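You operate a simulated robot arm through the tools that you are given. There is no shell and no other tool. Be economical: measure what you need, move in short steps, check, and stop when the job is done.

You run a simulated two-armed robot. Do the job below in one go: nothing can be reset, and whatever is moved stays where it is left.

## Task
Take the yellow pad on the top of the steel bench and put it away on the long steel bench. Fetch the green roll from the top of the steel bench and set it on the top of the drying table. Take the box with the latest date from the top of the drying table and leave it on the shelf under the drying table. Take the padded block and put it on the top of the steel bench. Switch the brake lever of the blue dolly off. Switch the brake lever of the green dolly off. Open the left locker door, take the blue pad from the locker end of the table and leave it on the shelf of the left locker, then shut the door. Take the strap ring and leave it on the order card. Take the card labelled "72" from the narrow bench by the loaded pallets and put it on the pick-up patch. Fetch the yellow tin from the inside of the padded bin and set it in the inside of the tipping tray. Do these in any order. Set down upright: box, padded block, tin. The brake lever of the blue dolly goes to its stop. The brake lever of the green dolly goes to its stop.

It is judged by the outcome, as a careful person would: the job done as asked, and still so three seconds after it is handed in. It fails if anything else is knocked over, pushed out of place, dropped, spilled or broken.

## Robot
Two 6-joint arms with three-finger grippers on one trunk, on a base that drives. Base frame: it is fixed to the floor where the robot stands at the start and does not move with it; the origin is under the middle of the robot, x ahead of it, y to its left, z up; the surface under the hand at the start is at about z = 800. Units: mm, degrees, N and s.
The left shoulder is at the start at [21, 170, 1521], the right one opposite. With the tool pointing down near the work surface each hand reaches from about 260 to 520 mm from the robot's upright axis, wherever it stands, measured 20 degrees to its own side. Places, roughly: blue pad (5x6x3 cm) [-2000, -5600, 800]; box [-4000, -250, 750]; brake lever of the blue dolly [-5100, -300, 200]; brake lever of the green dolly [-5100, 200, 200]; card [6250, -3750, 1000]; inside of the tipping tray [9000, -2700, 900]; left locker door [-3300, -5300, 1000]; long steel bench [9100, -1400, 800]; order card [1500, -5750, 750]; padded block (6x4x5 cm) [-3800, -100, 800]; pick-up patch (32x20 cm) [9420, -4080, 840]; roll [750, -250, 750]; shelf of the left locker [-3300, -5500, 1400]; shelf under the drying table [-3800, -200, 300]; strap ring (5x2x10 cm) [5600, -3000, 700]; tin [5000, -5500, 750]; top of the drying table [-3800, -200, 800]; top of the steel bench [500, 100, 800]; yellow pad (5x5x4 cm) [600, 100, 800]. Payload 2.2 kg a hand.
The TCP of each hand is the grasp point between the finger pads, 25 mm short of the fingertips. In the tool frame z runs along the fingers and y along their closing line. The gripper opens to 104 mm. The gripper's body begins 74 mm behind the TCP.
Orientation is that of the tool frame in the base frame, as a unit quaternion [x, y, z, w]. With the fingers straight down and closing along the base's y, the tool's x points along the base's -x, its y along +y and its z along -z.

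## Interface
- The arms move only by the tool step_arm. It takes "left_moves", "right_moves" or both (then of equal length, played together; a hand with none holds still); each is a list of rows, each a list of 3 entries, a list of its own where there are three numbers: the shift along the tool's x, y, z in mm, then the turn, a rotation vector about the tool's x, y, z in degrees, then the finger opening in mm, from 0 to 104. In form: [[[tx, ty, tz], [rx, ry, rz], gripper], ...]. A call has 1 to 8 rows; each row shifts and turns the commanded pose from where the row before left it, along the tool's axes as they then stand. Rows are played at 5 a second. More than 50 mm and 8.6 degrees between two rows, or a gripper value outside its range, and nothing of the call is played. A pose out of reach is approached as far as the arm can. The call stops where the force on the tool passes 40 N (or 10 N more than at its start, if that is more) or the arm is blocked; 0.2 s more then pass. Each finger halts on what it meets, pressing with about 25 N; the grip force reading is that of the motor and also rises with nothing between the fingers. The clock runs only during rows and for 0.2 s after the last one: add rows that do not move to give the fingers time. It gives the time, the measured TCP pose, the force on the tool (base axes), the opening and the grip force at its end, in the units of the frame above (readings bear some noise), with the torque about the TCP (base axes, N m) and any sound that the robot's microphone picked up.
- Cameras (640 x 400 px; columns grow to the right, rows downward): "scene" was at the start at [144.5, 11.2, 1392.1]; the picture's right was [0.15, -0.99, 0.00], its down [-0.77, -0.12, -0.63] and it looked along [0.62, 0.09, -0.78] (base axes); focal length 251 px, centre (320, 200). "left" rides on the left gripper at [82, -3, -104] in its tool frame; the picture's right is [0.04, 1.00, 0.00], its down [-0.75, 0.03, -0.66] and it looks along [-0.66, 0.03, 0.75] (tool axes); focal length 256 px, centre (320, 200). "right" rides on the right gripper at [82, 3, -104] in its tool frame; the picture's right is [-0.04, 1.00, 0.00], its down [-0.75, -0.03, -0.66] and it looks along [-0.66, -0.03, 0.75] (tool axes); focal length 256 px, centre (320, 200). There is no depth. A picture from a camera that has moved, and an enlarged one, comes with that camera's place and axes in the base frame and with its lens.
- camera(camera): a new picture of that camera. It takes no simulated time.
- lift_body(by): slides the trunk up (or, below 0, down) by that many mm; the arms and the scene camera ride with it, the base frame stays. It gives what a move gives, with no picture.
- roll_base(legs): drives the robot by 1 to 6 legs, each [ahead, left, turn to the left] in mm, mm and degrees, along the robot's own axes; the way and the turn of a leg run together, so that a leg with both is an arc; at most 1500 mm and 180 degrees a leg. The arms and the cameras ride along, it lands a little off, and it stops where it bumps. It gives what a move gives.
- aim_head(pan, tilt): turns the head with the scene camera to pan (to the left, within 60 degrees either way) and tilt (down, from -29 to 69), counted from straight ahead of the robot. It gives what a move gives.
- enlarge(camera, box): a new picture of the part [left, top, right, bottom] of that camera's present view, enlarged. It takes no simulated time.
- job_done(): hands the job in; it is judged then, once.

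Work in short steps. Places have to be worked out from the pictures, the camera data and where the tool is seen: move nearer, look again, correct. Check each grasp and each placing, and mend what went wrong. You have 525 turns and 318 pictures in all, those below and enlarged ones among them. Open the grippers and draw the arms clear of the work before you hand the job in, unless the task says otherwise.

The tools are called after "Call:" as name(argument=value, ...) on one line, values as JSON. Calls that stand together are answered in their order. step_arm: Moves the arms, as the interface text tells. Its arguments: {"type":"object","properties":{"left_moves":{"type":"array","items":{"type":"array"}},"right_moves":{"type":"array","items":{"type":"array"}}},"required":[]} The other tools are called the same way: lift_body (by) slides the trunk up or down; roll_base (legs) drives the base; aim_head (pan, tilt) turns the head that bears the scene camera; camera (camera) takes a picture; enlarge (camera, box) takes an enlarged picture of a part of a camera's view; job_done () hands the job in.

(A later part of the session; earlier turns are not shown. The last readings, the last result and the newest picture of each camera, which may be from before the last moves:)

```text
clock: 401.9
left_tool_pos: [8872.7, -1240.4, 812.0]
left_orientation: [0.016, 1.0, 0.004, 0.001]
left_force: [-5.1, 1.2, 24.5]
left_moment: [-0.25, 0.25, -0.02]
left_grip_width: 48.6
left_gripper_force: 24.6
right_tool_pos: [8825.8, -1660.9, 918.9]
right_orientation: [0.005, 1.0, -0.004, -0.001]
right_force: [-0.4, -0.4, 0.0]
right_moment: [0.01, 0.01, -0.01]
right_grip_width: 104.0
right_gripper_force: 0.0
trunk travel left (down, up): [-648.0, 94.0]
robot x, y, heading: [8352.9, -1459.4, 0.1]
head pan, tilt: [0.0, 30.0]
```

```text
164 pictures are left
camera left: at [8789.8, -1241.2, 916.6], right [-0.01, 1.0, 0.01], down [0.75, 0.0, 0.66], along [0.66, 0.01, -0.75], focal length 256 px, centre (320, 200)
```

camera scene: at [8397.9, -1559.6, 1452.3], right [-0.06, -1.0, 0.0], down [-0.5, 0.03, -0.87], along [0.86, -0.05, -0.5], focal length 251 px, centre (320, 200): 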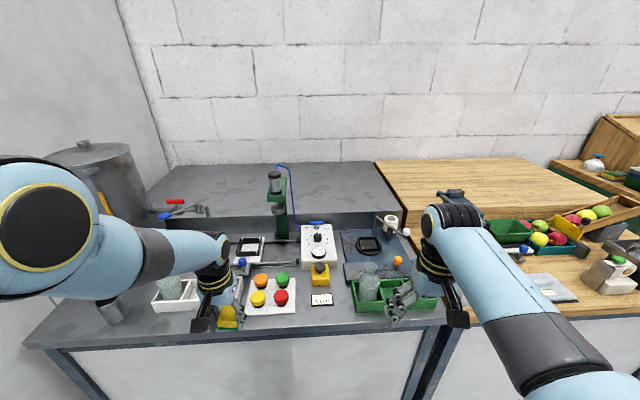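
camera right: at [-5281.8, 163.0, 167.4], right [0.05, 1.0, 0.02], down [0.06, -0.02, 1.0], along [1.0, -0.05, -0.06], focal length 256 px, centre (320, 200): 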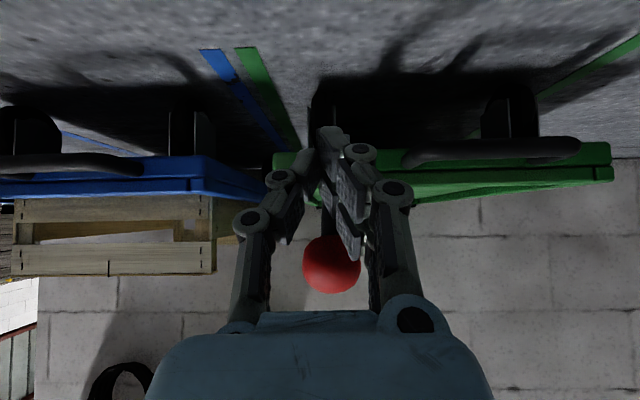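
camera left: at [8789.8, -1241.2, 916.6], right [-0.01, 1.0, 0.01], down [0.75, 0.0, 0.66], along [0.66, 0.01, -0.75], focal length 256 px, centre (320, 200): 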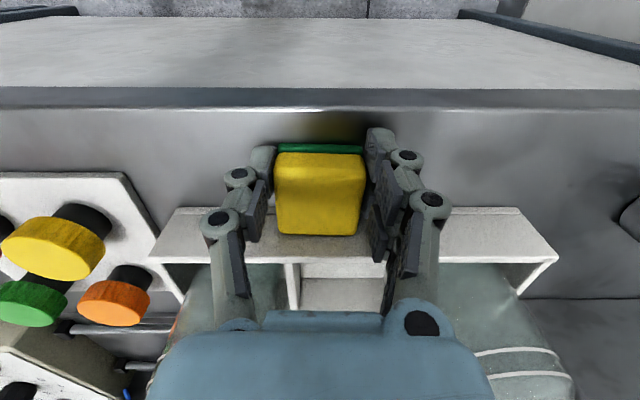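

It's resting on the bench (24 N), touching lightly at the front. I ease back 4 mm, release and rise with the trunk.

Call:
step_arm(left_moves=[[[4, 0, -2], [0, 0, 0], 30], [[0, 0, 2], [0, 0, 0], 30], [[0, 0, 0], [0, 0, 0], 60], [[0, 0, 0], [0, 0, 0], 95], [[0, 0, 0], [0, 0, 0], 104], [[0, 0, 0], [0, 0, 0], 104]])

Call:
lift_body(by=90)

Call:
camera(camera="left")

```text
clock: 403.3
left_tool_pos: [8868.1, -1241.2, 808.5]
left_orientation: [0.016, 1.0, 0.004, 0.0]
left_force: [-1.1, -0.8, 1.0]
left_moment: [0.01, 0.03, 0.0]
left_grip_width: 104.4
left_gripper_force: 0.1
left hand out of reach, approached as far as the arm can: row 1
right_tool_pos: [8826.9, -1663.4, 916.9]
right_orientation: [0.006, 1.0, -0.003, -0.003]
right_force: [-0.9, -0.5, 0.1]
right_moment: [0.01, 0.03, 0.03]
right_grip_width: 104.1
right_gripper_force: 0.1
trunk travel left (down, up): [-648.0, 94.0]
robot x, y, heading: [8351.3, -1459.7, 0.4]
head pan, tilt: [0.0, 30.0]
```

```text
clock: 404.6
left_tool_pos: [8868.8, -1240.1, 898.6]
left_orientation: [0.016, 1.0, 0.002, -0.001]
left_force: [-0.1, -0.4, 0.3]
left_moment: [0.04, -0.04, 0.02]
left_grip_width: 104.1
left_gripper_force: 0.1
right_tool_pos: [8826.3, -1661.2, 1005.9]
right_orientation: [0.005, 1.0, -0.004, -0.003]
right_force: [0.2, 0.0, 0.0]
right_moment: [0.04, 0.0, -0.02]
right_grip_width: 104.0
right_gripper_force: 0.0
trunk travel left (down, up): [-738.0, 4.0]
robot x, y, heading: [8348.1, -1457.2, 0.0]
head pan, tilt: [0.0, 30.0]
```

```text
163 pictures are left
camera left: at [8788.5, -1241.1, 1002.0], right [-0.01, 1.0, 0.01], down [0.76, 0.0, 0.66], along [0.66, 0.01, -0.76], focal length 256 px, centre (320, 200)
```

left: 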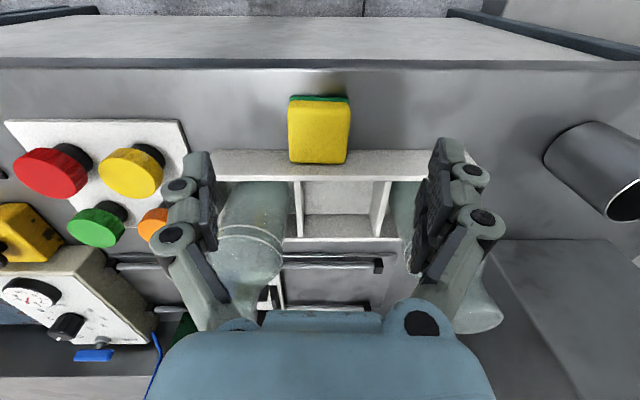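

The pad sits flat on the steel bench. Now to the number cards: I back off, turn right, and look down the aisle.

Call:
roll_base(legs=[[-600, 0, 0], [0, 0, -90]])

Call:
aim_head(pan=-20, tilt=22)

Call:
camera(camera="scene")

Call:
aim_head(pan=35, tilt=22)

Call:
camera(camera="scene")

```text
clock: 411.8
left_tool_pos: [7985.4, -1975.7, 897.5]
left_orientation: [0.706, 0.708, 0.003, 0.002]
left_force: [0.8, 0.4, -0.6]
left_moment: [-0.01, 0.04, 0.03]
left_grip_width: 103.9
left_gripper_force: 0.0
right_tool_pos: [7562.0, -1947.7, 1007.4]
right_orientation: [0.7, 0.714, 0.0, -0.005]
right_force: [-0.8, -0.6, -0.1]
right_moment: [0.07, 0.02, 0.0]
right_grip_width: 103.9
right_gripper_force: 0.1
trunk travel left (down, up): [-738.0, 4.0]
robot x, y, heading: [7749.9, -1464.7, -88.1]
head pan, tilt: [0.0, 30.0]
```

```text
clock: 412.6
left_tool_pos: [7984.5, -1975.7, 898.2]
left_orientation: [0.706, 0.708, 0.003, 0.002]
left_force: [0.3, 0.3, 0.6]
left_moment: [0.02, 0.01, 0.0]
left_grip_width: 103.9
left_gripper_force: 0.1
right_tool_pos: [7561.6, -1947.5, 1006.5]
right_orientation: [0.7, 0.714, -0.001, -0.005]
right_force: [-0.3, -0.5, -0.4]
right_moment: [-0.03, -0.01, 0.02]
right_grip_width: 104.0
right_gripper_force: 0.0
trunk travel left (down, up): [-738.0, 4.0]
robot x, y, heading: [7748.2, -1462.2, -88.1]
head pan, tilt: [-20.0, 22.0]
```

```text
162 pictures are left
camera scene: at [7721.3, -1623.4, 1461.0], right [-0.95, 0.31, 0.0], down [0.12, 0.36, -0.93], along [-0.29, -0.88, -0.38], focal length 251 px, centre (320, 200)
```

scene: 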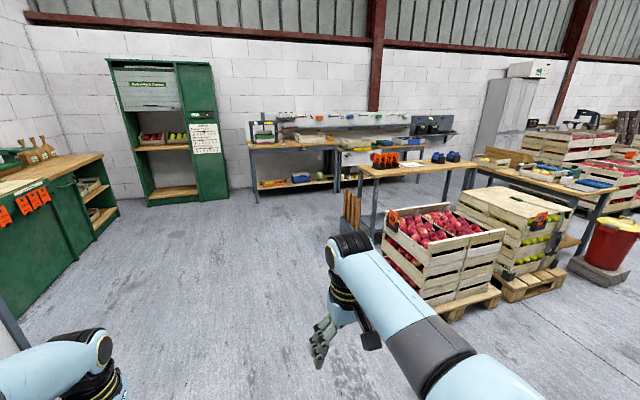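

```text
clock: 413.8
left_tool_pos: [7985.0, -1975.6, 897.4]
left_orientation: [0.707, 0.708, 0.003, 0.001]
left_force: [0.1, -0.6, 0.3]
left_moment: [0.01, 0.03, 0.01]
left_grip_width: 104.2
left_gripper_force: 0.1
right_tool_pos: [7561.7, -1947.0, 1006.8]
right_orientation: [0.699, 0.715, 0.0, -0.004]
right_force: [0.6, 0.0, 0.5]
right_moment: [0.0, 0.03, -0.02]
right_grip_width: 104.2
right_gripper_force: 0.0
trunk travel left (down, up): [-738.0, 4.0]
robot x, y, heading: [7751.4, -1461.4, -88.1]
head pan, tilt: [35.0, 22.0]
```

```text
161 pictures are left
camera scene: at [7805.6, -1609.4, 1461.0], right [-0.8, -0.6, 0.0], down [-0.22, 0.3, -0.93], along [0.56, -0.74, -0.37], focal length 251 px, centre (320, 200)
```

scene: 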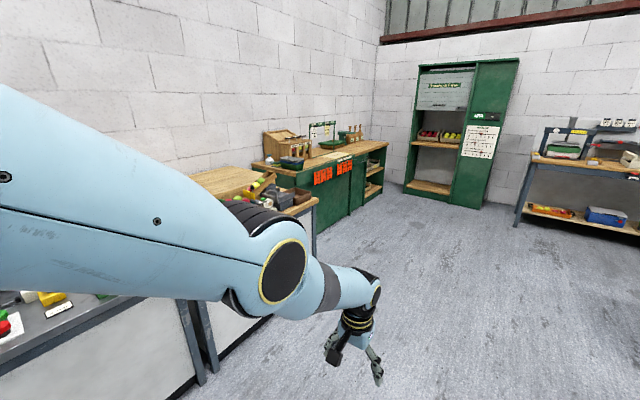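

The narrow bench with orange cards is behind the pallets. I drive down the aisle and look west at it.

Call:
roll_base(legs=[[1500, 0, -1.9], [700, 0, 0], [0, 0, -60]])

Call:
aim_head(pan=-20, tilt=20)

Call:
camera(camera="scene")

```text
clock: 427.2
left_tool_pos: [7463.9, -4095.7, 898.2]
left_orientation: [0.968, 0.251, 0.002, 0.003]
left_force: [-0.4, -0.3, -0.3]
left_moment: [0.0, 0.01, 0.02]
left_grip_width: 103.9
left_gripper_force: 0.0
right_tool_pos: [7282.8, -3712.0, 1006.4]
right_orientation: [0.965, 0.262, 0.001, -0.004]
right_force: [0.0, 0.0, 1.1]
right_moment: [0.0, 0.01, -0.02]
right_grip_width: 103.9
right_gripper_force: 0.0
trunk travel left (down, up): [-738.0, 4.0]
robot x, y, heading: [7794.9, -3636.9, -149.1]
head pan, tilt: [35.0, 22.0]
```

```text
clock: 428.5
left_tool_pos: [7462.2, -4094.4, 896.9]
left_orientation: [0.968, 0.251, 0.002, 0.003]
left_force: [1.0, -0.9, -0.3]
left_moment: [0.03, 0.01, 0.01]
left_grip_width: 104.2
left_gripper_force: 0.0
right_tool_pos: [7282.2, -3711.4, 1006.1]
right_orientation: [0.965, 0.262, 0.001, -0.003]
right_force: [-0.8, -0.2, 0.4]
right_moment: [0.0, -0.01, 0.01]
right_grip_width: 103.9
right_gripper_force: 0.1
trunk travel left (down, up): [-738.0, 4.0]
robot x, y, heading: [7795.6, -3640.9, -149.0]
head pan, tilt: [-20.0, 20.0]
```

```text
160 pictures are left
camera scene: at [7642.7, -3694.1, 1464.2], right [-0.19, 0.98, 0.0], down [0.34, 0.07, -0.94], along [-0.92, -0.18, -0.34], focal length 251 px, centre (320, 200)
```

scene: 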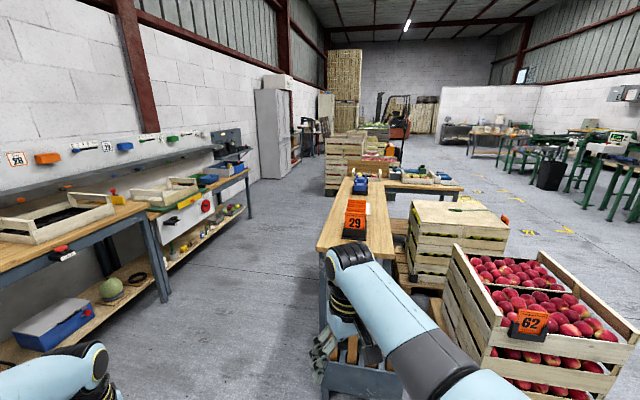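

The cards stand in a row on the narrow bench, around [6690…6400,-3730]. I approach from the south aisle, facing +y.

Call:
roll_base(legs=[[0, 0, -121], [-800, 0, 0], [0, 1150, 0]])

Call:
aim_head(pan=0, tilt=30)

Call:
camera(camera="scene")

```text
clock: 443.2
left_tool_pos: [6431.1, -3897.0, 897.5]
left_orientation: [-0.69, 0.724, 0.002, -0.004]
left_force: [0.2, 0.6, -0.9]
left_moment: [0.01, 0.0, 0.0]
left_grip_width: 104.1
left_gripper_force: 0.1
right_tool_pos: [6851.6, -3944.7, 1006.6]
right_orientation: [-0.698, 0.717, -0.004, 0.001]
right_force: [-0.6, -0.1, -0.1]
right_moment: [0.01, -0.04, 0.03]
right_grip_width: 104.0
right_gripper_force: 0.0
trunk travel left (down, up): [-738.0, 4.0]
robot x, y, heading: [6646.0, -4419.3, 89.0]
head pan, tilt: [-20.0, 20.0]
```

```text
clock: 444.1
left_tool_pos: [6431.7, -3896.7, 898.0]
left_orientation: [-0.69, 0.723, 0.001, -0.003]
left_force: [-0.2, 0.5, 0.4]
left_moment: [0.0, -0.01, 0.0]
left_grip_width: 103.9
left_gripper_force: 0.0
right_tool_pos: [6850.7, -3944.6, 1006.7]
right_orientation: [-0.698, 0.716, -0.005, 0.0]
right_force: [-1.2, -0.2, -0.6]
right_moment: [0.0, 0.02, -0.01]
right_grip_width: 104.2
right_gripper_force: 0.1
trunk travel left (down, up): [-738.0, 4.0]
robot x, y, heading: [6642.3, -4421.1, 89.3]
head pan, tilt: [0.0, 30.0]
```

```text
159 pictures are left
camera scene: at [6644.4, -4257.9, 1448.2], right [1.0, -0.01, 0.0], down [-0.01, -0.5, -0.87], along [0.01, 0.87, -0.5], focal length 251 px, centre (320, 200)
```

scene: 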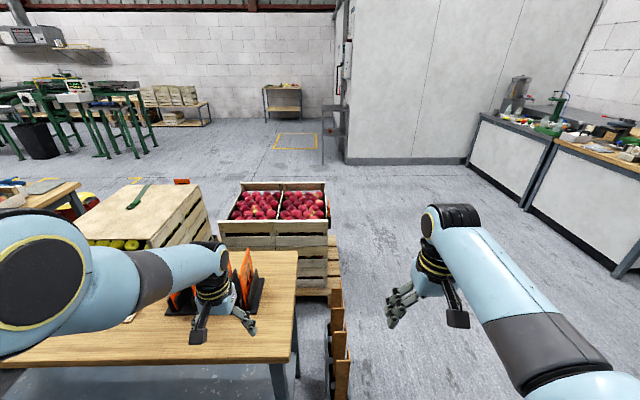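

The left arm hides the rack. I use the left wrist camera.

Call:
camera(camera="left")

```text
158 pictures are left
camera left: at [6432.7, -3978.1, 1002.3], right [-1.0, 0.01, 0.01], down [0.01, 0.75, 0.66], along [0.0, 0.66, -0.76], focal length 256 px, centre (320, 200)
```

left: 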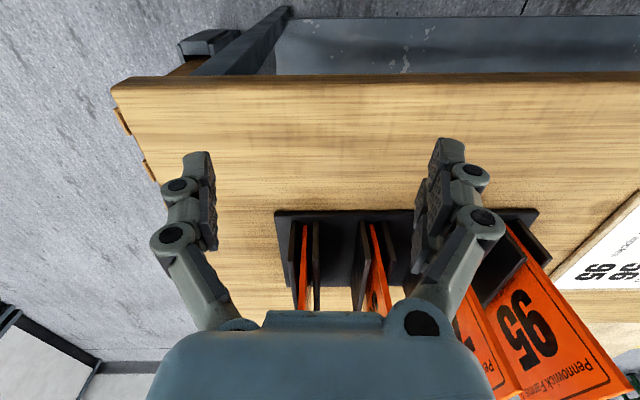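

Number faces point east. I slide east 220 so the left camera can see the card faces.

Call:
roll_base(legs=[[0, -200, 0.8]])

Call:
camera(camera="left")

```text
clock: 445.6
left_tool_pos: [6623.1, -3900.9, 898.0]
left_orientation: [-0.695, 0.719, 0.003, -0.003]
left_force: [0.4, 0.3, -0.2]
left_moment: [-0.01, -0.01, -0.01]
left_grip_width: 103.7
left_gripper_force: 0.0
right_tool_pos: [7044.9, -3943.3, 1007.0]
right_orientation: [-0.702, 0.712, -0.005, 0.0]
right_force: [0.7, 0.3, -0.1]
right_moment: [-0.03, 0.0, 0.0]
right_grip_width: 104.1
right_gripper_force: 0.1
trunk travel left (down, up): [-738.0, 4.0]
robot x, y, heading: [6841.8, -4422.8, 89.9]
head pan, tilt: [0.0, 30.0]
```

```text
157 pictures are left
camera left: at [6626.0, -3982.4, 1002.4], right [-1.0, -0.01, 0.01], down [0.0, 0.76, 0.66], along [-0.01, 0.66, -0.76], focal length 256 px, centre (320, 200)
```

left: 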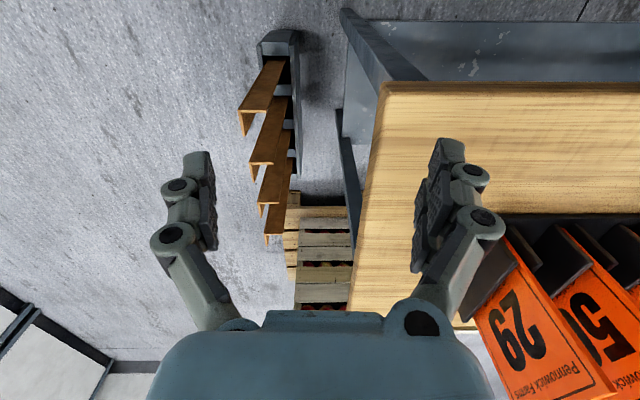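

Cards from the east read 29, 50?, …, 95. I slide west 90 to read the middle ones.

Call:
roll_base(legs=[[0, 95, 0]])

Call:
camera(camera="left")

```text
clock: 446.8
left_tool_pos: [6528.4, -3900.1, 898.8]
left_orientation: [-0.695, 0.719, 0.002, -0.003]
left_force: [-0.3, 0.0, -1.2]
left_moment: [0.02, -0.03, 0.03]
left_grip_width: 103.9
left_gripper_force: 0.1
right_tool_pos: [6951.3, -3943.7, 1007.2]
right_orientation: [-0.701, 0.713, -0.004, 0.0]
right_force: [0.4, -0.8, -0.2]
right_moment: [0.03, -0.02, 0.0]
right_grip_width: 104.0
right_gripper_force: 0.1
trunk travel left (down, up): [-738.0, 4.0]
robot x, y, heading: [6747.5, -4419.8, 90.1]
head pan, tilt: [0.0, 30.0]
```

```text
156 pictures are left
camera left: at [6530.9, -3981.9, 1002.1], right [-1.0, -0.01, 0.01], down [0.0, 0.76, 0.66], along [-0.01, 0.66, -0.76], focal length 256 px, centre (320, 200)
```

left: 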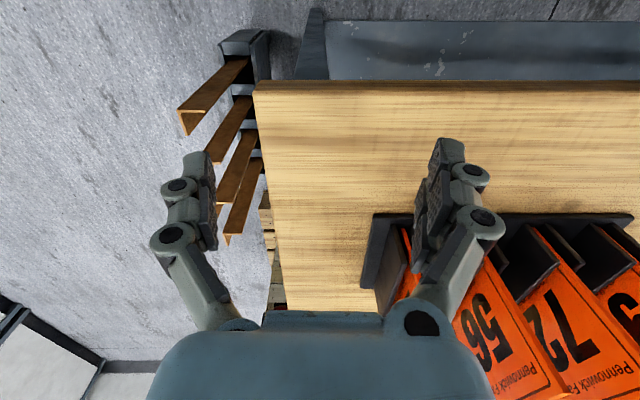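

72 is the third from the east, at about x≈6313, y centre≈−3747, base z≈815. I lift the left hand to above card height, staying in front of the bench.

Call:
step_arm(left_moves=[[[20, 0, -30], [0, 0, 0], 104], [[20, 0, -35], [0, 0, 0], 60], [[15, 0, -40], [0, 0, 0], 50], [[0, 0, -40], [0, 0, 0], 50], [[0, 0, -30], [0, 0, 0], 50], [[0, 0, 0], [0, 0, 0], 50]])

Call:
camera(camera="scene")

```text
clock: 448.2
left_tool_pos: [6528.0, -3957.8, 1072.9]
left_orientation: [-0.694, 0.72, 0.001, -0.003]
left_force: [0.5, 0.5, 0.8]
left_moment: [-0.01, 0.04, -0.02]
left_grip_width: 50.2
left_gripper_force: 0.0
right_tool_pos: [6951.1, -3945.0, 1006.5]
right_orientation: [-0.702, 0.713, -0.004, 0.001]
right_force: [-0.6, -0.1, -0.3]
right_moment: [0.03, 0.01, -0.01]
right_grip_width: 104.0
right_gripper_force: 0.1
trunk travel left (down, up): [-738.0, 4.0]
robot x, y, heading: [6744.7, -4415.7, 89.8]
head pan, tilt: [0.0, 30.0]
```

```text
155 pictures are left
camera scene: at [6746.4, -4259.4, 1448.2], right [1.0, 0.0, 0.0], down [0.0, -0.5, -0.87], along [0.0, 0.87, -0.5], focal length 251 px, centre (320, 200)
```

scene: 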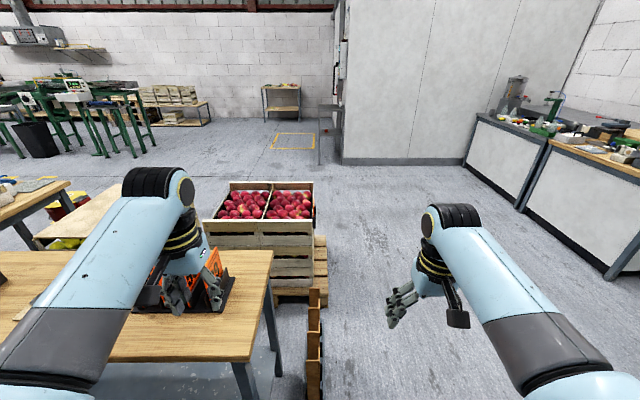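

Card tops are at about z≈980. I slide so the hand lines up with x≈6313 and drive forward over the card.

Call:
roll_base(legs=[[0, 215, 0], [190, 0, 0]])

Call:
camera(camera="left")

Call:
camera(camera="scene")

```text
clock: 451.0
left_tool_pos: [6313.6, -3764.1, 1072.7]
left_orientation: [-0.695, 0.719, 0.002, -0.003]
left_force: [-0.2, 0.5, -1.1]
left_moment: [0.02, -0.03, -0.01]
left_grip_width: 50.1
left_gripper_force: 0.1
right_tool_pos: [6735.3, -3751.3, 1006.9]
right_orientation: [-0.702, 0.712, -0.005, 0.0]
right_force: [0.3, 1.0, -0.2]
right_moment: [-0.03, 0.0, 0.01]
right_grip_width: 104.0
right_gripper_force: 0.2
trunk travel left (down, up): [-738.0, 4.0]
robot x, y, heading: [6535.7, -4226.1, 90.1]
head pan, tilt: [0.0, 30.0]
```

```text
154 pictures are left
camera left: at [6316.8, -3845.5, 1177.1], right [-1.0, -0.01, 0.01], down [0.0, 0.76, 0.66], along [-0.01, 0.66, -0.76], focal length 256 px, centre (320, 200)
```

left: 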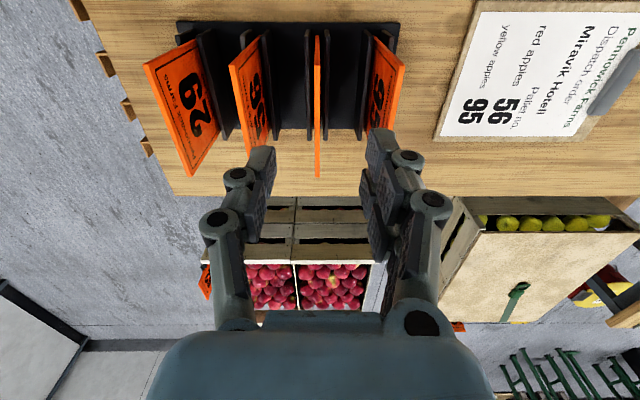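

```text
153 pictures are left
camera scene: at [6532.5, -4066.7, 1448.1], right [1.0, 0.0, 0.0], down [0.0, -0.5, -0.87], along [0.0, 0.87, -0.5], focal length 251 px, centre (320, 200)
```

scene: 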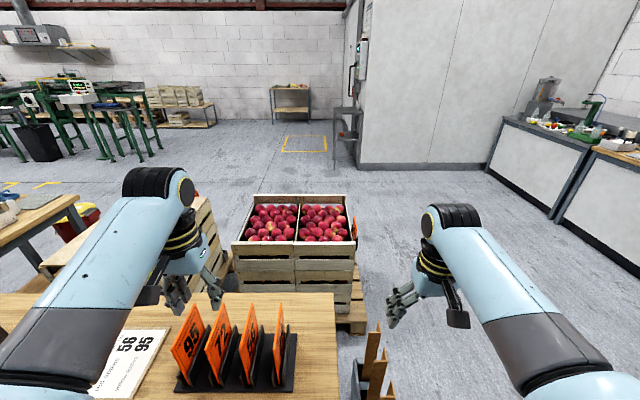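

The 72 card is edge-on right below, at x≈6318, top z≈980. I centre, descend with a 50 mm opening, and pinch it.

Call:
step_arm(left_moves=[[[-14, -5, 0], [0, 0, 0], 50], [[0, 0, 40], [0, 0, 0], 50], [[0, 0, 40], [0, 0, 0], 50], [[0, 0, 28], [0, 0, 0], 50], [[0, 0, 0], [0, 0, 0], 50]])

Call:
camera(camera="left")

```text
clock: 452.2
left_tool_pos: [6321.7, -3750.9, 965.1]
left_orientation: [-0.696, 0.718, 0.002, -0.004]
left_force: [-0.3, -0.3, 0.0]
left_moment: [0.02, 0.02, -0.01]
left_grip_width: 50.1
left_gripper_force: 0.0
right_tool_pos: [6735.9, -3752.6, 1006.8]
right_orientation: [-0.702, 0.712, -0.004, 0.001]
right_force: [0.4, 0.5, -0.1]
right_moment: [0.05, 0.01, 0.0]
right_grip_width: 103.9
right_gripper_force: 0.0
trunk travel left (down, up): [-738.0, 4.0]
robot x, y, heading: [6537.0, -4230.3, 89.9]
head pan, tilt: [0.0, 30.0]
```

```text
152 pictures are left
camera left: at [6323.6, -3831.8, 1069.8], right [-1.0, -0.01, 0.01], down [0.0, 0.75, 0.66], along [-0.01, 0.66, -0.75], focal length 256 px, centre (320, 200)
```

left: 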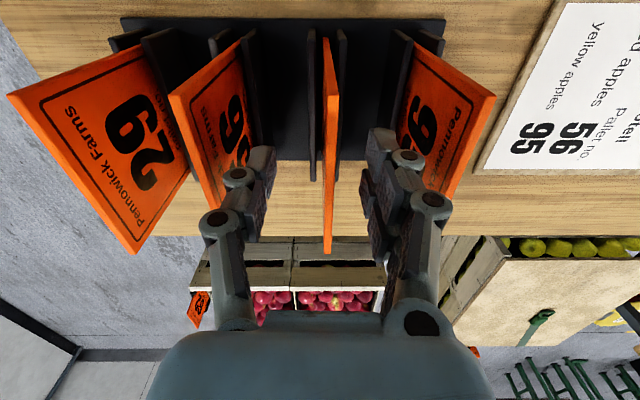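

The card is between the fingers. I close and lift.

Call:
step_arm(left_moves=[[[0, 0, 0], [0, 0, 0], 20], [[0, 0, 0], [0, 0, 0], 0], [[0, 0, 0], [0, 0, 0], 0], [[0, 0, 0], [0, 0, 0], 0], [[0, 0, -20], [0, 0, 0], 0], [[0, 0, -40], [0, 0, 0], 0], [[0, 0, -40], [0, 0, 0], 0]])

Call:
lift_body(by=4)

Call:
camera(camera="left")

```text
clock: 453.8
left_tool_pos: [6321.2, -3749.1, 1065.4]
left_orientation: [-0.695, 0.719, 0.002, -0.003]
left_force: [-0.2, 0.4, -0.5]
left_moment: [-0.01, 0.0, 0.01]
left_grip_width: 6.1
left_gripper_force: 25.2
right_tool_pos: [6736.8, -3752.1, 1006.5]
right_orientation: [-0.702, 0.712, -0.005, 0.001]
right_force: [1.1, -0.3, 0.0]
right_moment: [-0.01, -0.03, 0.0]
right_grip_width: 103.8
right_gripper_force: 0.1
trunk travel left (down, up): [-738.0, 4.0]
robot x, y, heading: [6537.4, -4226.8, 90.0]
head pan, tilt: [0.0, 30.0]
```

```text
clock: 454.3
left_tool_pos: [6320.6, -3750.6, 1068.4]
left_orientation: [-0.696, 0.718, 0.002, -0.003]
left_force: [0.4, 0.8, 0.0]
left_moment: [0.0, -0.05, 0.0]
left_grip_width: 6.1
left_gripper_force: 25.5
right_tool_pos: [6736.6, -3752.3, 1011.3]
right_orientation: [-0.703, 0.711, -0.005, 0.001]
right_force: [-0.1, 0.2, 0.1]
right_moment: [0.01, -0.02, -0.01]
right_grip_width: 104.2
right_gripper_force: 0.0
trunk travel left (down, up): [-742.0, 0.0]
robot x, y, heading: [6533.6, -4225.5, 90.1]
head pan, tilt: [0.0, 30.0]
```

```text
151 pictures are left
camera left: at [6322.5, -3832.4, 1173.5], right [-1.0, -0.01, 0.01], down [0.0, 0.76, 0.66], along [-0.01, 0.66, -0.76], focal length 256 px, centre (320, 200)
```

left: 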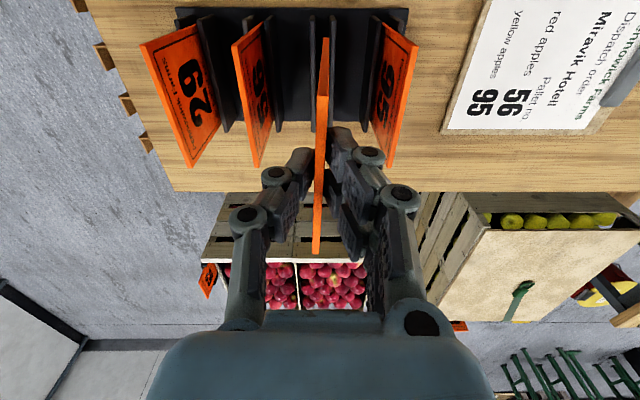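

Card 72 is held. I back off, slide east and face the pick-up patch.

Call:
roll_base(legs=[[-220, 0, 0], [0, -1500, 0], [0, -300, 0], [0, 0, -90]])

Call:
camera(camera="scene")

```text
clock: 468.4
left_tool_pos: [8805.0, -4273.5, 1069.1]
left_orientation: [0.028, 1.0, 0.003, -0.001]
left_force: [0.6, -0.6, -0.8]
left_moment: [-0.01, -0.02, 0.0]
left_grip_width: 6.2
left_gripper_force: 25.4
right_tool_pos: [8796.4, -4690.3, 1010.1]
right_orientation: [0.018, 1.0, -0.004, -0.003]
right_force: [0.4, 0.1, -1.3]
right_moment: [0.01, 0.0, 0.0]
right_grip_width: 103.8
right_gripper_force: 0.0
trunk travel left (down, up): [-742.0, 0.0]
robot x, y, heading: [8326.2, -4475.0, -1.3]
head pan, tilt: [0.0, 30.0]
```

```text
150 pictures are left
camera scene: at [8483.1, -4479.9, 1452.2], right [-0.02, -1.0, 0.0], down [-0.5, 0.01, -0.87], along [0.87, -0.02, -0.5], focal length 251 px, centre (320, 200)
```

scene: 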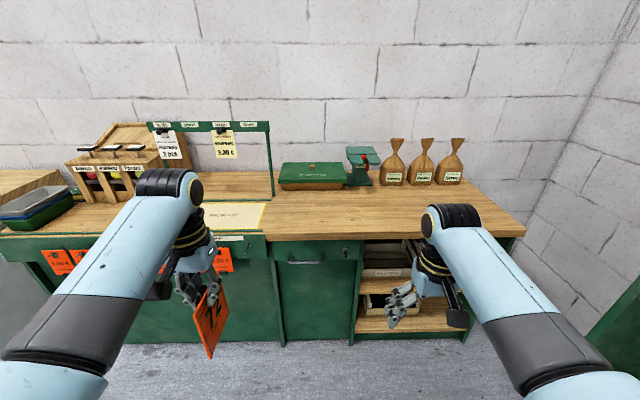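

The pale "PICK-UP" patch is at about [9406,-4130]. To lay the card flat, I'll roll the left wrist outward ~50° so the card slants, and test that in free space first.

Call:
step_arm(left_moves=[[[0, 0, 0], [8, 0, 0], 0], [[0, 0, 0], [8, 0, 0], 0], [[0, 0, 0], [8, 0, 0], 0], [[0, 0, 0], [8, 0, 0], 0], [[0, 0, 0], [8, 0, 0], 0], [[0, 0, 0], [8, 0, 0], 0], [[0, 0, 0], [0, 0, 0], 0]])

Call:
camera(camera="scene")

```text
clock: 470.0
left_tool_pos: [8804.2, -4272.8, 1069.4]
left_orientation: [0.024, 0.915, -0.403, -0.012]
left_force: [0.8, 0.0, -0.8]
left_moment: [0.02, -0.02, -0.01]
left_grip_width: 5.9
left_gripper_force: 25.4
right_tool_pos: [8795.5, -4688.4, 1011.9]
right_orientation: [0.018, 1.0, -0.003, -0.002]
right_force: [-0.2, 0.4, -0.2]
right_moment: [0.04, -0.02, 0.04]
right_grip_width: 103.9
right_gripper_force: 0.1
trunk travel left (down, up): [-742.0, 0.0]
robot x, y, heading: [8322.1, -4477.0, -1.5]
head pan, tilt: [0.0, 30.0]
```

```text
149 pictures are left
camera scene: at [8482.9, -4480.2, 1452.2], right [-0.02, -1.0, 0.0], down [-0.5, 0.01, -0.87], along [0.87, -0.02, -0.5], focal length 251 px, centre (320, 200)
```

scene: 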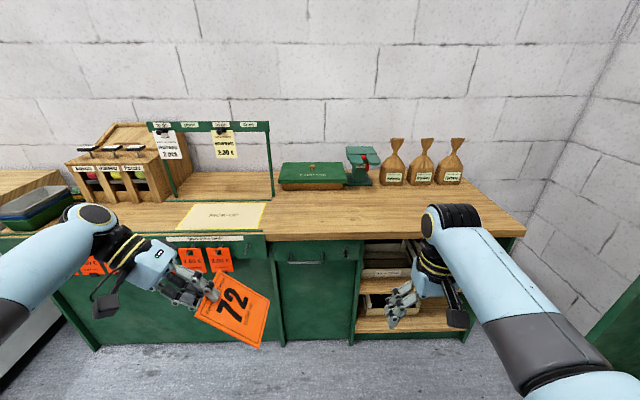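

The roll works well. I roll 16° further (to 64°), then drive in so the card comes over the patch.

Call:
step_arm(left_moves=[[[0, 0, 0], [8, 0, 0], 0], [[0, 0, 0], [8, 0, 0], 0], [[0, 0, 0], [0, 0, 0], 0]])

Call:
roll_base(legs=[[0, 255, 1.4], [560, 0, 0]])

Call:
camera(camera="scene")

```text
clock: 470.8
left_tool_pos: [8805.4, -4272.0, 1070.1]
left_orientation: [0.023, 0.849, -0.528, -0.014]
left_force: [-0.5, 0.5, 0.3]
left_moment: [-0.03, -0.01, 0.02]
left_grip_width: 5.8
left_gripper_force: 25.6
right_tool_pos: [8793.9, -4689.3, 1011.5]
right_orientation: [0.018, 1.0, -0.003, -0.003]
right_force: [0.3, -0.1, -1.0]
right_moment: [0.0, 0.0, 0.0]
right_grip_width: 104.0
right_gripper_force: 0.1
trunk travel left (down, up): [-742.0, 0.0]
robot x, y, heading: [8320.4, -4478.1, -1.1]
head pan, tilt: [0.0, 30.0]
```

```text
clock: 475.5
left_tool_pos: [9362.9, -3989.2, 1069.3]
left_orientation: [0.005, 0.85, -0.527, -0.003]
left_force: [-0.5, 0.1, -0.4]
left_moment: [0.0, 0.0, -0.02]
left_grip_width: 6.0
left_gripper_force: 24.8
right_tool_pos: [9370.3, -4406.0, 1010.7]
right_orientation: [-0.005, 1.0, -0.003, -0.003]
right_force: [-0.5, -0.4, 0.3]
right_moment: [0.0, 0.02, -0.01]
right_grip_width: 104.0
right_gripper_force: 0.1
trunk travel left (down, up): [-742.0, 0.0]
robot x, y, heading: [8885.0, -4219.0, 1.2]
head pan, tilt: [0.0, 30.0]
```

```text
148 pictures are left
camera scene: at [9050.1, -4210.5, 1452.2], right [0.02, -1.0, 0.0], down [-0.5, -0.01, -0.87], along [0.87, 0.02, -0.5], focal length 251 px, centre (320, 200)
```

scene: 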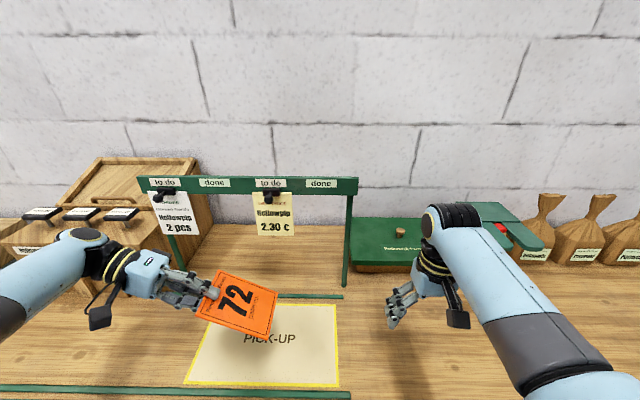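

The patch spans x 9317–9522, y −3895…−4243. I move the TCP to about [9418,-4002], roll 8° more and lower.

Call:
roll_base(legs=[[55, -13, -1.2]])

Call:
step_arm(left_moves=[[[0, 0, 0], [8, 0, 0], 0], [[0, 38, 12.4], [0, 0, 0], 0], [[0, 38, 12.4], [0, 0, 0], 0], [[0, 38, 12.4], [0, 0, 0], 0], [[0, 19, 6.2], [0, 0, 0], 0], [[0, 0, 0], [0, 0, 0], 0]])

Call:
camera(camera="scene")

```text
clock: 476.4
left_tool_pos: [9422.7, -4012.1, 1068.2]
left_orientation: [0.013, 0.85, -0.527, -0.009]
left_force: [1.2, 0.9, -0.5]
left_moment: [-0.02, 0.03, -0.05]
left_grip_width: 5.9
left_gripper_force: 24.5
right_tool_pos: [9421.1, -4428.0, 1011.5]
right_orientation: [0.007, 1.0, -0.004, -0.004]
right_force: [1.1, 0.4, 0.3]
right_moment: [0.01, 0.02, -0.02]
right_grip_width: 103.6
right_gripper_force: 0.1
trunk travel left (down, up): [-742.0, 0.0]
robot x, y, heading: [8943.0, -4223.8, -0.1]
head pan, tilt: [0.0, 30.0]
```

```text
clock: 477.9
left_tool_pos: [9371.7, -4036.0, 990.9]
left_orientation: [0.013, 0.811, -0.585, -0.011]
left_force: [-0.6, 0.1, 0.2]
left_moment: [0.0, 0.02, 0.01]
left_grip_width: 6.0
left_gripper_force: 25.2
left hand out of reach, approached as far as the arm can: row 2, 3, 4, 5
right_tool_pos: [9420.8, -4428.9, 1010.6]
right_orientation: [0.007, 1.0, -0.004, -0.002]
right_force: [0.2, -0.2, 0.4]
right_moment: [0.0, -0.01, -0.01]
right_grip_width: 104.3
right_gripper_force: 0.1
trunk travel left (down, up): [-742.0, 0.0]
robot x, y, heading: [8941.5, -4225.9, 0.0]
head pan, tilt: [0.0, 30.0]
```

```text
147 pictures are left
camera scene: at [9104.0, -4226.2, 1452.3], right [0.0, -1.0, 0.0], down [-0.5, 0.0, -0.87], along [0.87, 0.0, -0.5], focal length 251 px, centre (320, 200)
```

scene: 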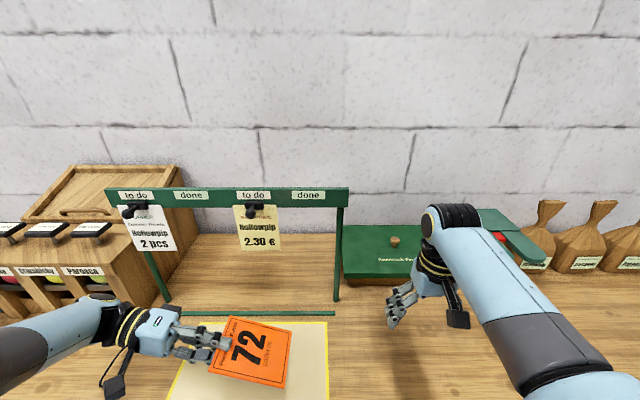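

I lower the trunk 80 (the right hand stays above the counter) and use the base to re-centre.

Call:
lift_body(by=-75)

Call:
roll_base(legs=[[42, 32, 0]])

Call:
camera(camera="scene")

```text
clock: 479.0
left_tool_pos: [9373.5, -4035.9, 915.7]
left_orientation: [0.012, 0.811, -0.585, -0.01]
left_force: [-0.1, -0.5, 0.1]
left_moment: [0.06, -0.03, -0.01]
left_grip_width: 6.2
left_gripper_force: 25.2
right_tool_pos: [9420.0, -4428.8, 935.6]
right_orientation: [0.007, 1.0, -0.002, -0.002]
right_force: [0.3, 0.0, 0.2]
right_moment: [0.03, 0.01, 0.0]
right_grip_width: 104.0
right_gripper_force: 0.1
trunk travel left (down, up): [-667.0, 75.0]
robot x, y, heading: [8940.7, -4226.2, -0.0]
head pan, tilt: [0.0, 30.0]
```

```text
clock: 479.9
left_tool_pos: [9415.6, -4004.1, 914.2]
left_orientation: [0.013, 0.811, -0.585, -0.011]
left_force: [0.3, 0.8, -0.1]
left_moment: [-0.05, -0.02, -0.01]
left_grip_width: 5.7
left_gripper_force: 25.4
right_tool_pos: [9463.3, -4397.0, 934.7]
right_orientation: [0.008, 1.0, -0.004, -0.004]
right_force: [0.8, 0.8, 0.0]
right_moment: [-0.03, 0.06, 0.02]
right_grip_width: 104.1
right_gripper_force: 0.0
trunk travel left (down, up): [-667.0, 75.0]
robot x, y, heading: [8988.1, -4192.7, -0.4]
head pan, tilt: [0.0, 30.0]
```

```text
146 pictures are left
camera scene: at [9148.2, -4193.3, 1376.8], right [0.0, -1.0, 0.0], down [-0.5, 0.0, -0.87], along [0.87, 0.0, -0.5], focal length 251 px, centre (320, 200)
```

scene: 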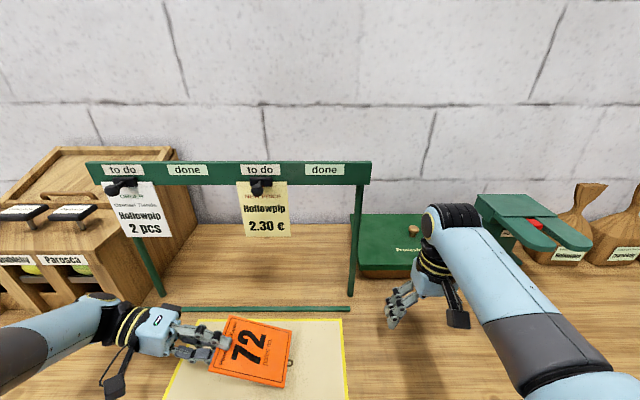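

The card hovers over the patch. I lower to touch.

Call:
lift_body(by=-22)

Call:
step_arm(left_moves=[[[0, 2.9, 0.9], [0, 0, 0], 0], [[0, 2.9, 0.9], [0, 0, 0], 0], [[0, 2.9, 0.9], [0, 0, 0], 0], [[0, 2.9, 0.9], [0, 0, 0], 0]])

Call:
enlarge(camera="scene", box=[140, 290, 360, 400])

```text
clock: 480.6
left_tool_pos: [9415.9, -4004.2, 893.2]
left_orientation: [0.013, 0.812, -0.584, -0.01]
left_force: [0.9, 0.7, -0.1]
left_moment: [0.02, 0.02, 0.03]
left_grip_width: 6.0
left_gripper_force: 24.9
right_tool_pos: [9462.3, -4397.7, 913.8]
right_orientation: [0.008, 1.0, -0.004, -0.003]
right_force: [-0.4, 0.1, 0.5]
right_moment: [0.01, -0.02, -0.01]
right_grip_width: 103.9
right_gripper_force: 0.1
trunk travel left (down, up): [-645.0, 97.0]
robot x, y, heading: [8990.2, -4192.4, 0.0]
head pan, tilt: [0.0, 30.0]
```

```text
clock: 481.6
left_tool_pos: [9412.9, -4006.1, 888.0]
left_orientation: [0.013, 0.811, -0.584, -0.011]
left_force: [-0.1, -0.3, 0.0]
left_moment: [0.03, -0.01, -0.01]
left_grip_width: 5.9
left_gripper_force: 25.1
left hand out of reach, approached as far as the arm can: row 3
right_tool_pos: [9461.0, -4398.0, 913.7]
right_orientation: [0.008, 1.0, -0.004, -0.003]
right_force: [-0.2, -0.4, -0.4]
right_moment: [-0.04, -0.04, 0.01]
right_grip_width: 103.9
right_gripper_force: 0.1
trunk travel left (down, up): [-645.0, 97.0]
robot x, y, heading: [8984.8, -4193.3, -0.1]
head pan, tilt: [0.0, 30.0]
```

```text
2.91 times, centred on (250, 345) of scene
camera zoom: at [9146.3, -4194.6, 1355.0], right [0.0, -1.0, 0.0], down [-0.5, 0.0, -0.87], along [0.87, 0.0, -0.5], focal length 731 px, centre (524, -222)
```

zoom: 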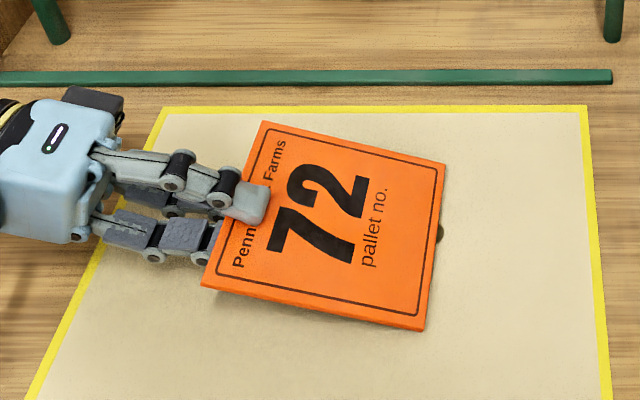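

Call:
lift_body(by=-12)

Call:
enlarge(camera="scene", box=[140, 290, 360, 400])

```text
clock: 482.2
left_tool_pos: [9413.6, -4005.9, 874.9]
left_orientation: [0.013, 0.812, -0.583, -0.011]
left_force: [0.3, 1.3, 0.0]
left_moment: [-0.01, -0.01, 0.0]
left_grip_width: 6.0
left_gripper_force: 25.0
right_tool_pos: [9462.9, -4397.9, 902.6]
right_orientation: [0.007, 1.0, -0.003, -0.003]
right_force: [0.1, 0.0, 0.1]
right_moment: [0.01, 0.02, -0.01]
right_grip_width: 104.2
right_gripper_force: 0.0
trunk travel left (down, up): [-633.0, 109.0]
robot x, y, heading: [8983.8, -4193.9, -0.1]
head pan, tilt: [0.0, 30.0]
```

```text
2.91 times, centred on (250, 345) of scene
camera zoom: at [9146.3, -4194.6, 1343.0], right [0.0, -1.0, 0.0], down [-0.5, 0.0, -0.87], along [0.87, 0.0, -0.5], focal length 731 px, centre (524, -222)
```

zoom: 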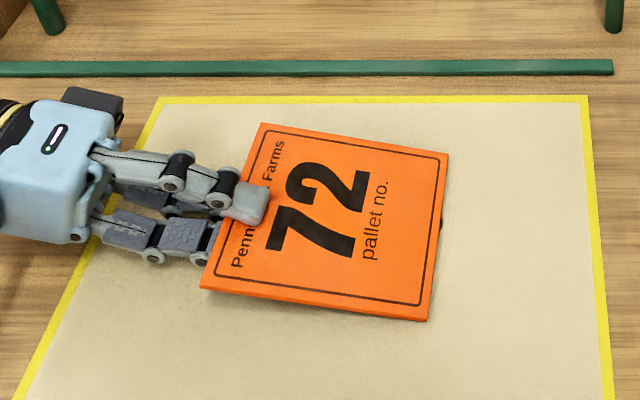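

Call:
lift_body(by=-10)

Call:
enlarge(camera="scene", box=[140, 290, 360, 400])

```text
clock: 482.8
left_tool_pos: [9412.5, -4005.3, 865.0]
left_orientation: [0.013, 0.812, -0.584, -0.011]
left_force: [-1.0, 0.6, 3.9]
left_moment: [0.0, -0.02, 0.03]
left_grip_width: 5.9
left_gripper_force: 24.9
right_tool_pos: [9462.3, -4398.8, 892.0]
right_orientation: [0.009, 1.0, -0.004, -0.004]
right_force: [-0.4, 0.6, -0.9]
right_moment: [0.02, 0.01, 0.01]
right_grip_width: 103.9
right_gripper_force: 0.1
trunk travel left (down, up): [-623.0, 119.0]
robot x, y, heading: [8987.1, -4194.2, 0.1]
head pan, tilt: [0.0, 30.0]
```

```text
2.91 times, centred on (250, 345) of scene
camera zoom: at [9146.1, -4194.6, 1333.0], right [0.0, -1.0, 0.0], down [-0.5, 0.0, -0.87], along [0.87, 0.0, -0.5], focal length 731 px, centre (524, -222)
```

zoom: 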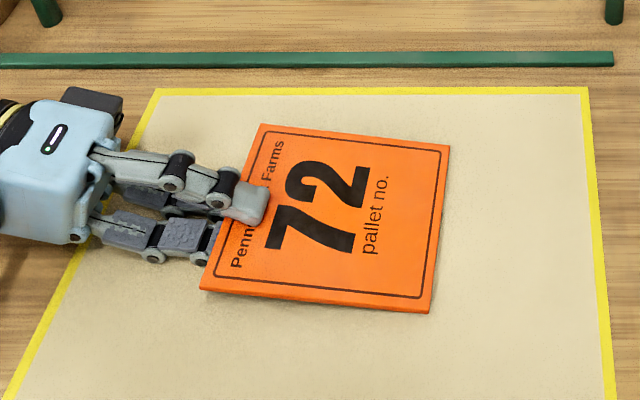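

The far edge is touching, with the near end only about 25 mm up. I open slightly and slide the hand out backwards so the card settles gently.

Call:
step_arm(left_moves=[[[0, 0, 0], [0, 0, 0], 14], [[0, 0, 0], [0, 0, 0], 18], [[0, 0, -15], [0, 0, 0], 18], [[0, 0, -25], [0, 0, 0], 18], [[0, 0, -30], [0, 0, 0], 18], [[0, 0, -30], [0, 0, 0], 18]])

Call:
camera(camera="scene")

```text
clock: 484.2
left_tool_pos: [9414.4, -3914.2, 901.4]
left_orientation: [0.012, 0.812, -0.584, -0.01]
left_force: [0.4, 0.3, 0.6]
left_moment: [-0.06, 0.04, -0.01]
left_grip_width: 18.1
left_gripper_force: 0.0
left hand out of reach, approached as far as the arm can: row 5
right_tool_pos: [9461.1, -4398.8, 891.5]
right_orientation: [0.008, 1.0, -0.003, -0.004]
right_force: [0.0, -0.5, -0.3]
right_moment: [-0.01, 0.04, 0.0]
right_grip_width: 103.9
right_gripper_force: 0.1
trunk travel left (down, up): [-623.0, 119.0]
robot x, y, heading: [8987.4, -4195.7, 0.1]
head pan, tilt: [0.0, 30.0]
```

```text
142 pictures are left
camera scene: at [9147.6, -4194.4, 1332.8], right [0.0, -1.0, 0.0], down [-0.5, 0.0, -0.87], along [0.87, 0.0, -0.5], focal length 251 px, centre (320, 200)
```

scene: 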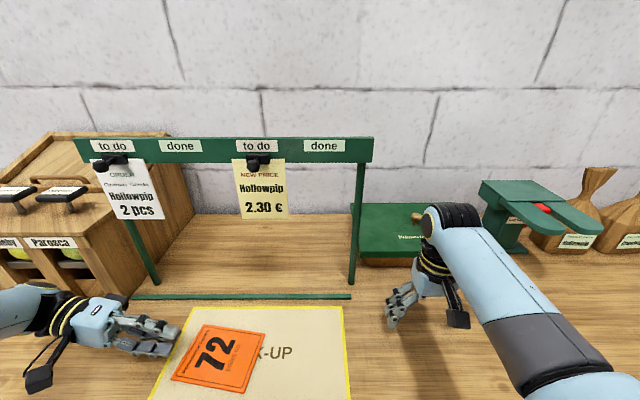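

Card 72 lies flat on the patch. I raise, back off, unroll the left wrist, and head along the south aisle to the tin.

Call:
lift_body(by=115)

Call:
roll_base(legs=[[-600, 0, 0], [0, -280, 0], [0, 0, -90]])

Call:
step_arm(left_moves=[[[0, 0, 0], [-8, 0, 0], 60], [[0, 0, 0], [-8, 0, 0], 104], [[0, 0, 0], [-8, 0, 0], 104], [[0, 0, 0], [-8, 0, 0], 104], [[0, 0, 0], [-8, 0, 0], 104], [[0, 0, 0], [-8, 0, 0], 104], [[0, 0, 0], [-8, 0, 0], 104], [[0, 0, 0], [-8, 0, 0], 104]])

Call:
step_arm(left_moves=[[[0, 0, 0], [-7.5, 0, 0], 104], [[0, 0, 0], [0, 0, 0], 104]])

Call:
aim_head(pan=-40, tilt=20)

Call:
camera(camera="scene")

```text
clock: 485.6
left_tool_pos: [9411.9, -3914.4, 1018.3]
left_orientation: [0.014, 0.811, -0.584, -0.01]
left_force: [0.2, 0.1, 0.1]
left_moment: [-0.01, -0.02, -0.02]
left_grip_width: 17.8
left_gripper_force: 0.0
right_tool_pos: [9462.4, -4398.3, 1006.5]
right_orientation: [0.007, 1.0, -0.004, -0.003]
right_force: [0.4, -0.4, 0.8]
right_moment: [-0.02, -0.03, -0.02]
right_grip_width: 104.1
right_gripper_force: 0.1
trunk travel left (down, up): [-738.0, 4.0]
robot x, y, heading: [8988.1, -4195.4, -0.1]
head pan, tilt: [0.0, 30.0]
```

```text
clock: 494.4
left_tool_pos: [8669.1, -4899.4, 1017.7]
left_orientation: [0.586, 0.561, -0.404, -0.422]
left_force: [0.0, 0.1, -0.4]
left_moment: [-0.02, 0.02, 0.0]
left_grip_width: 18.1
left_gripper_force: 0.0
right_tool_pos: [8183.8, -4946.2, 1006.1]
right_orientation: [0.715, 0.699, 0.0, -0.005]
right_force: [0.0, -0.5, -0.1]
right_moment: [0.0, 0.02, 0.0]
right_grip_width: 104.2
right_gripper_force: 0.2
trunk travel left (down, up): [-738.0, 4.0]
robot x, y, heading: [8392.8, -4470.6, -90.8]
head pan, tilt: [0.0, 30.0]
```

```text
clock: 496.2
left_tool_pos: [8708.9, -5002.0, 926.3]
left_orientation: [0.72, 0.691, -0.044, -0.046]
left_force: [0.0, 0.7, 0.0]
left_moment: [-0.01, -0.02, 0.0]
left_grip_width: 104.0
left_gripper_force: 0.0
left hand out of reach, approached as far as the arm can: row 1, 2, 3, 4, 5, 6, 7, 8
right_tool_pos: [8183.0, -4945.1, 1005.4]
right_orientation: [0.715, 0.699, 0.0, -0.005]
right_force: [0.4, 0.1, -0.2]
right_moment: [0.04, -0.04, 0.04]
right_grip_width: 103.9
right_gripper_force: 0.1
trunk travel left (down, up): [-738.0, 4.0]
robot x, y, heading: [8391.7, -4471.7, -90.8]
head pan, tilt: [0.0, 30.0]
```

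```text
clock: 496.8
left_tool_pos: [8710.7, -5005.7, 921.6]
left_orientation: [0.722, 0.692, 0.0, -0.001]
left_force: [0.6, 0.0, -0.4]
left_moment: [-0.02, -0.02, 0.01]
left_grip_width: 103.9
left_gripper_force: 0.1
left hand out of reach, approached as far as the arm can: row 1
right_tool_pos: [8184.5, -4946.3, 1007.6]
right_orientation: [0.715, 0.699, 0.0, -0.005]
right_force: [0.0, -0.6, -0.3]
right_moment: [-0.05, 0.01, 0.02]
right_grip_width: 104.1
right_gripper_force: 0.1
trunk travel left (down, up): [-738.0, 4.0]
robot x, y, heading: [8390.3, -4472.4, -90.6]
head pan, tilt: [0.0, 30.0]
```

```text
clock: 497.8
left_tool_pos: [8709.5, -5006.0, 922.0]
left_orientation: [0.722, 0.692, 0.0, -0.001]
left_force: [-0.3, -0.5, -1.0]
left_moment: [0.04, -0.01, -0.04]
left_grip_width: 104.0
left_gripper_force: 0.0
right_tool_pos: [8185.0, -4946.1, 1006.5]
right_orientation: [0.715, 0.699, 0.0, -0.005]
right_force: [0.0, -0.1, 0.1]
right_moment: [-0.02, -0.01, -0.02]
right_grip_width: 104.1
right_gripper_force: 0.0
trunk travel left (down, up): [-738.0, 4.0]
robot x, y, heading: [8391.7, -4470.7, -90.7]
head pan, tilt: [-40.0, 20.0]
```

```text
141 pictures are left
camera scene: at [8329.1, -4613.4, 1464.2], right [-0.76, 0.65, 0.0], down [0.22, 0.26, -0.94], along [-0.61, -0.71, -0.34], focal length 251 px, centre (320, 200)
```

scene: 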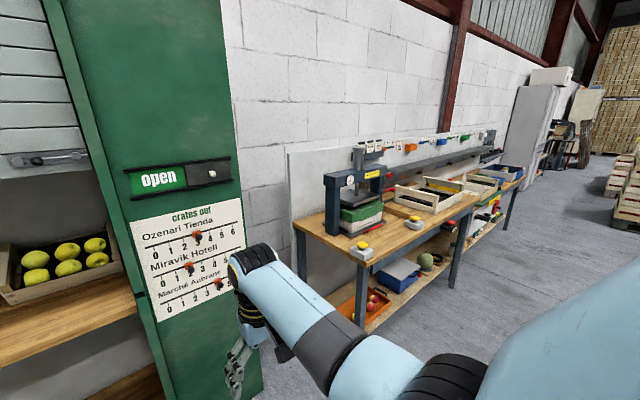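

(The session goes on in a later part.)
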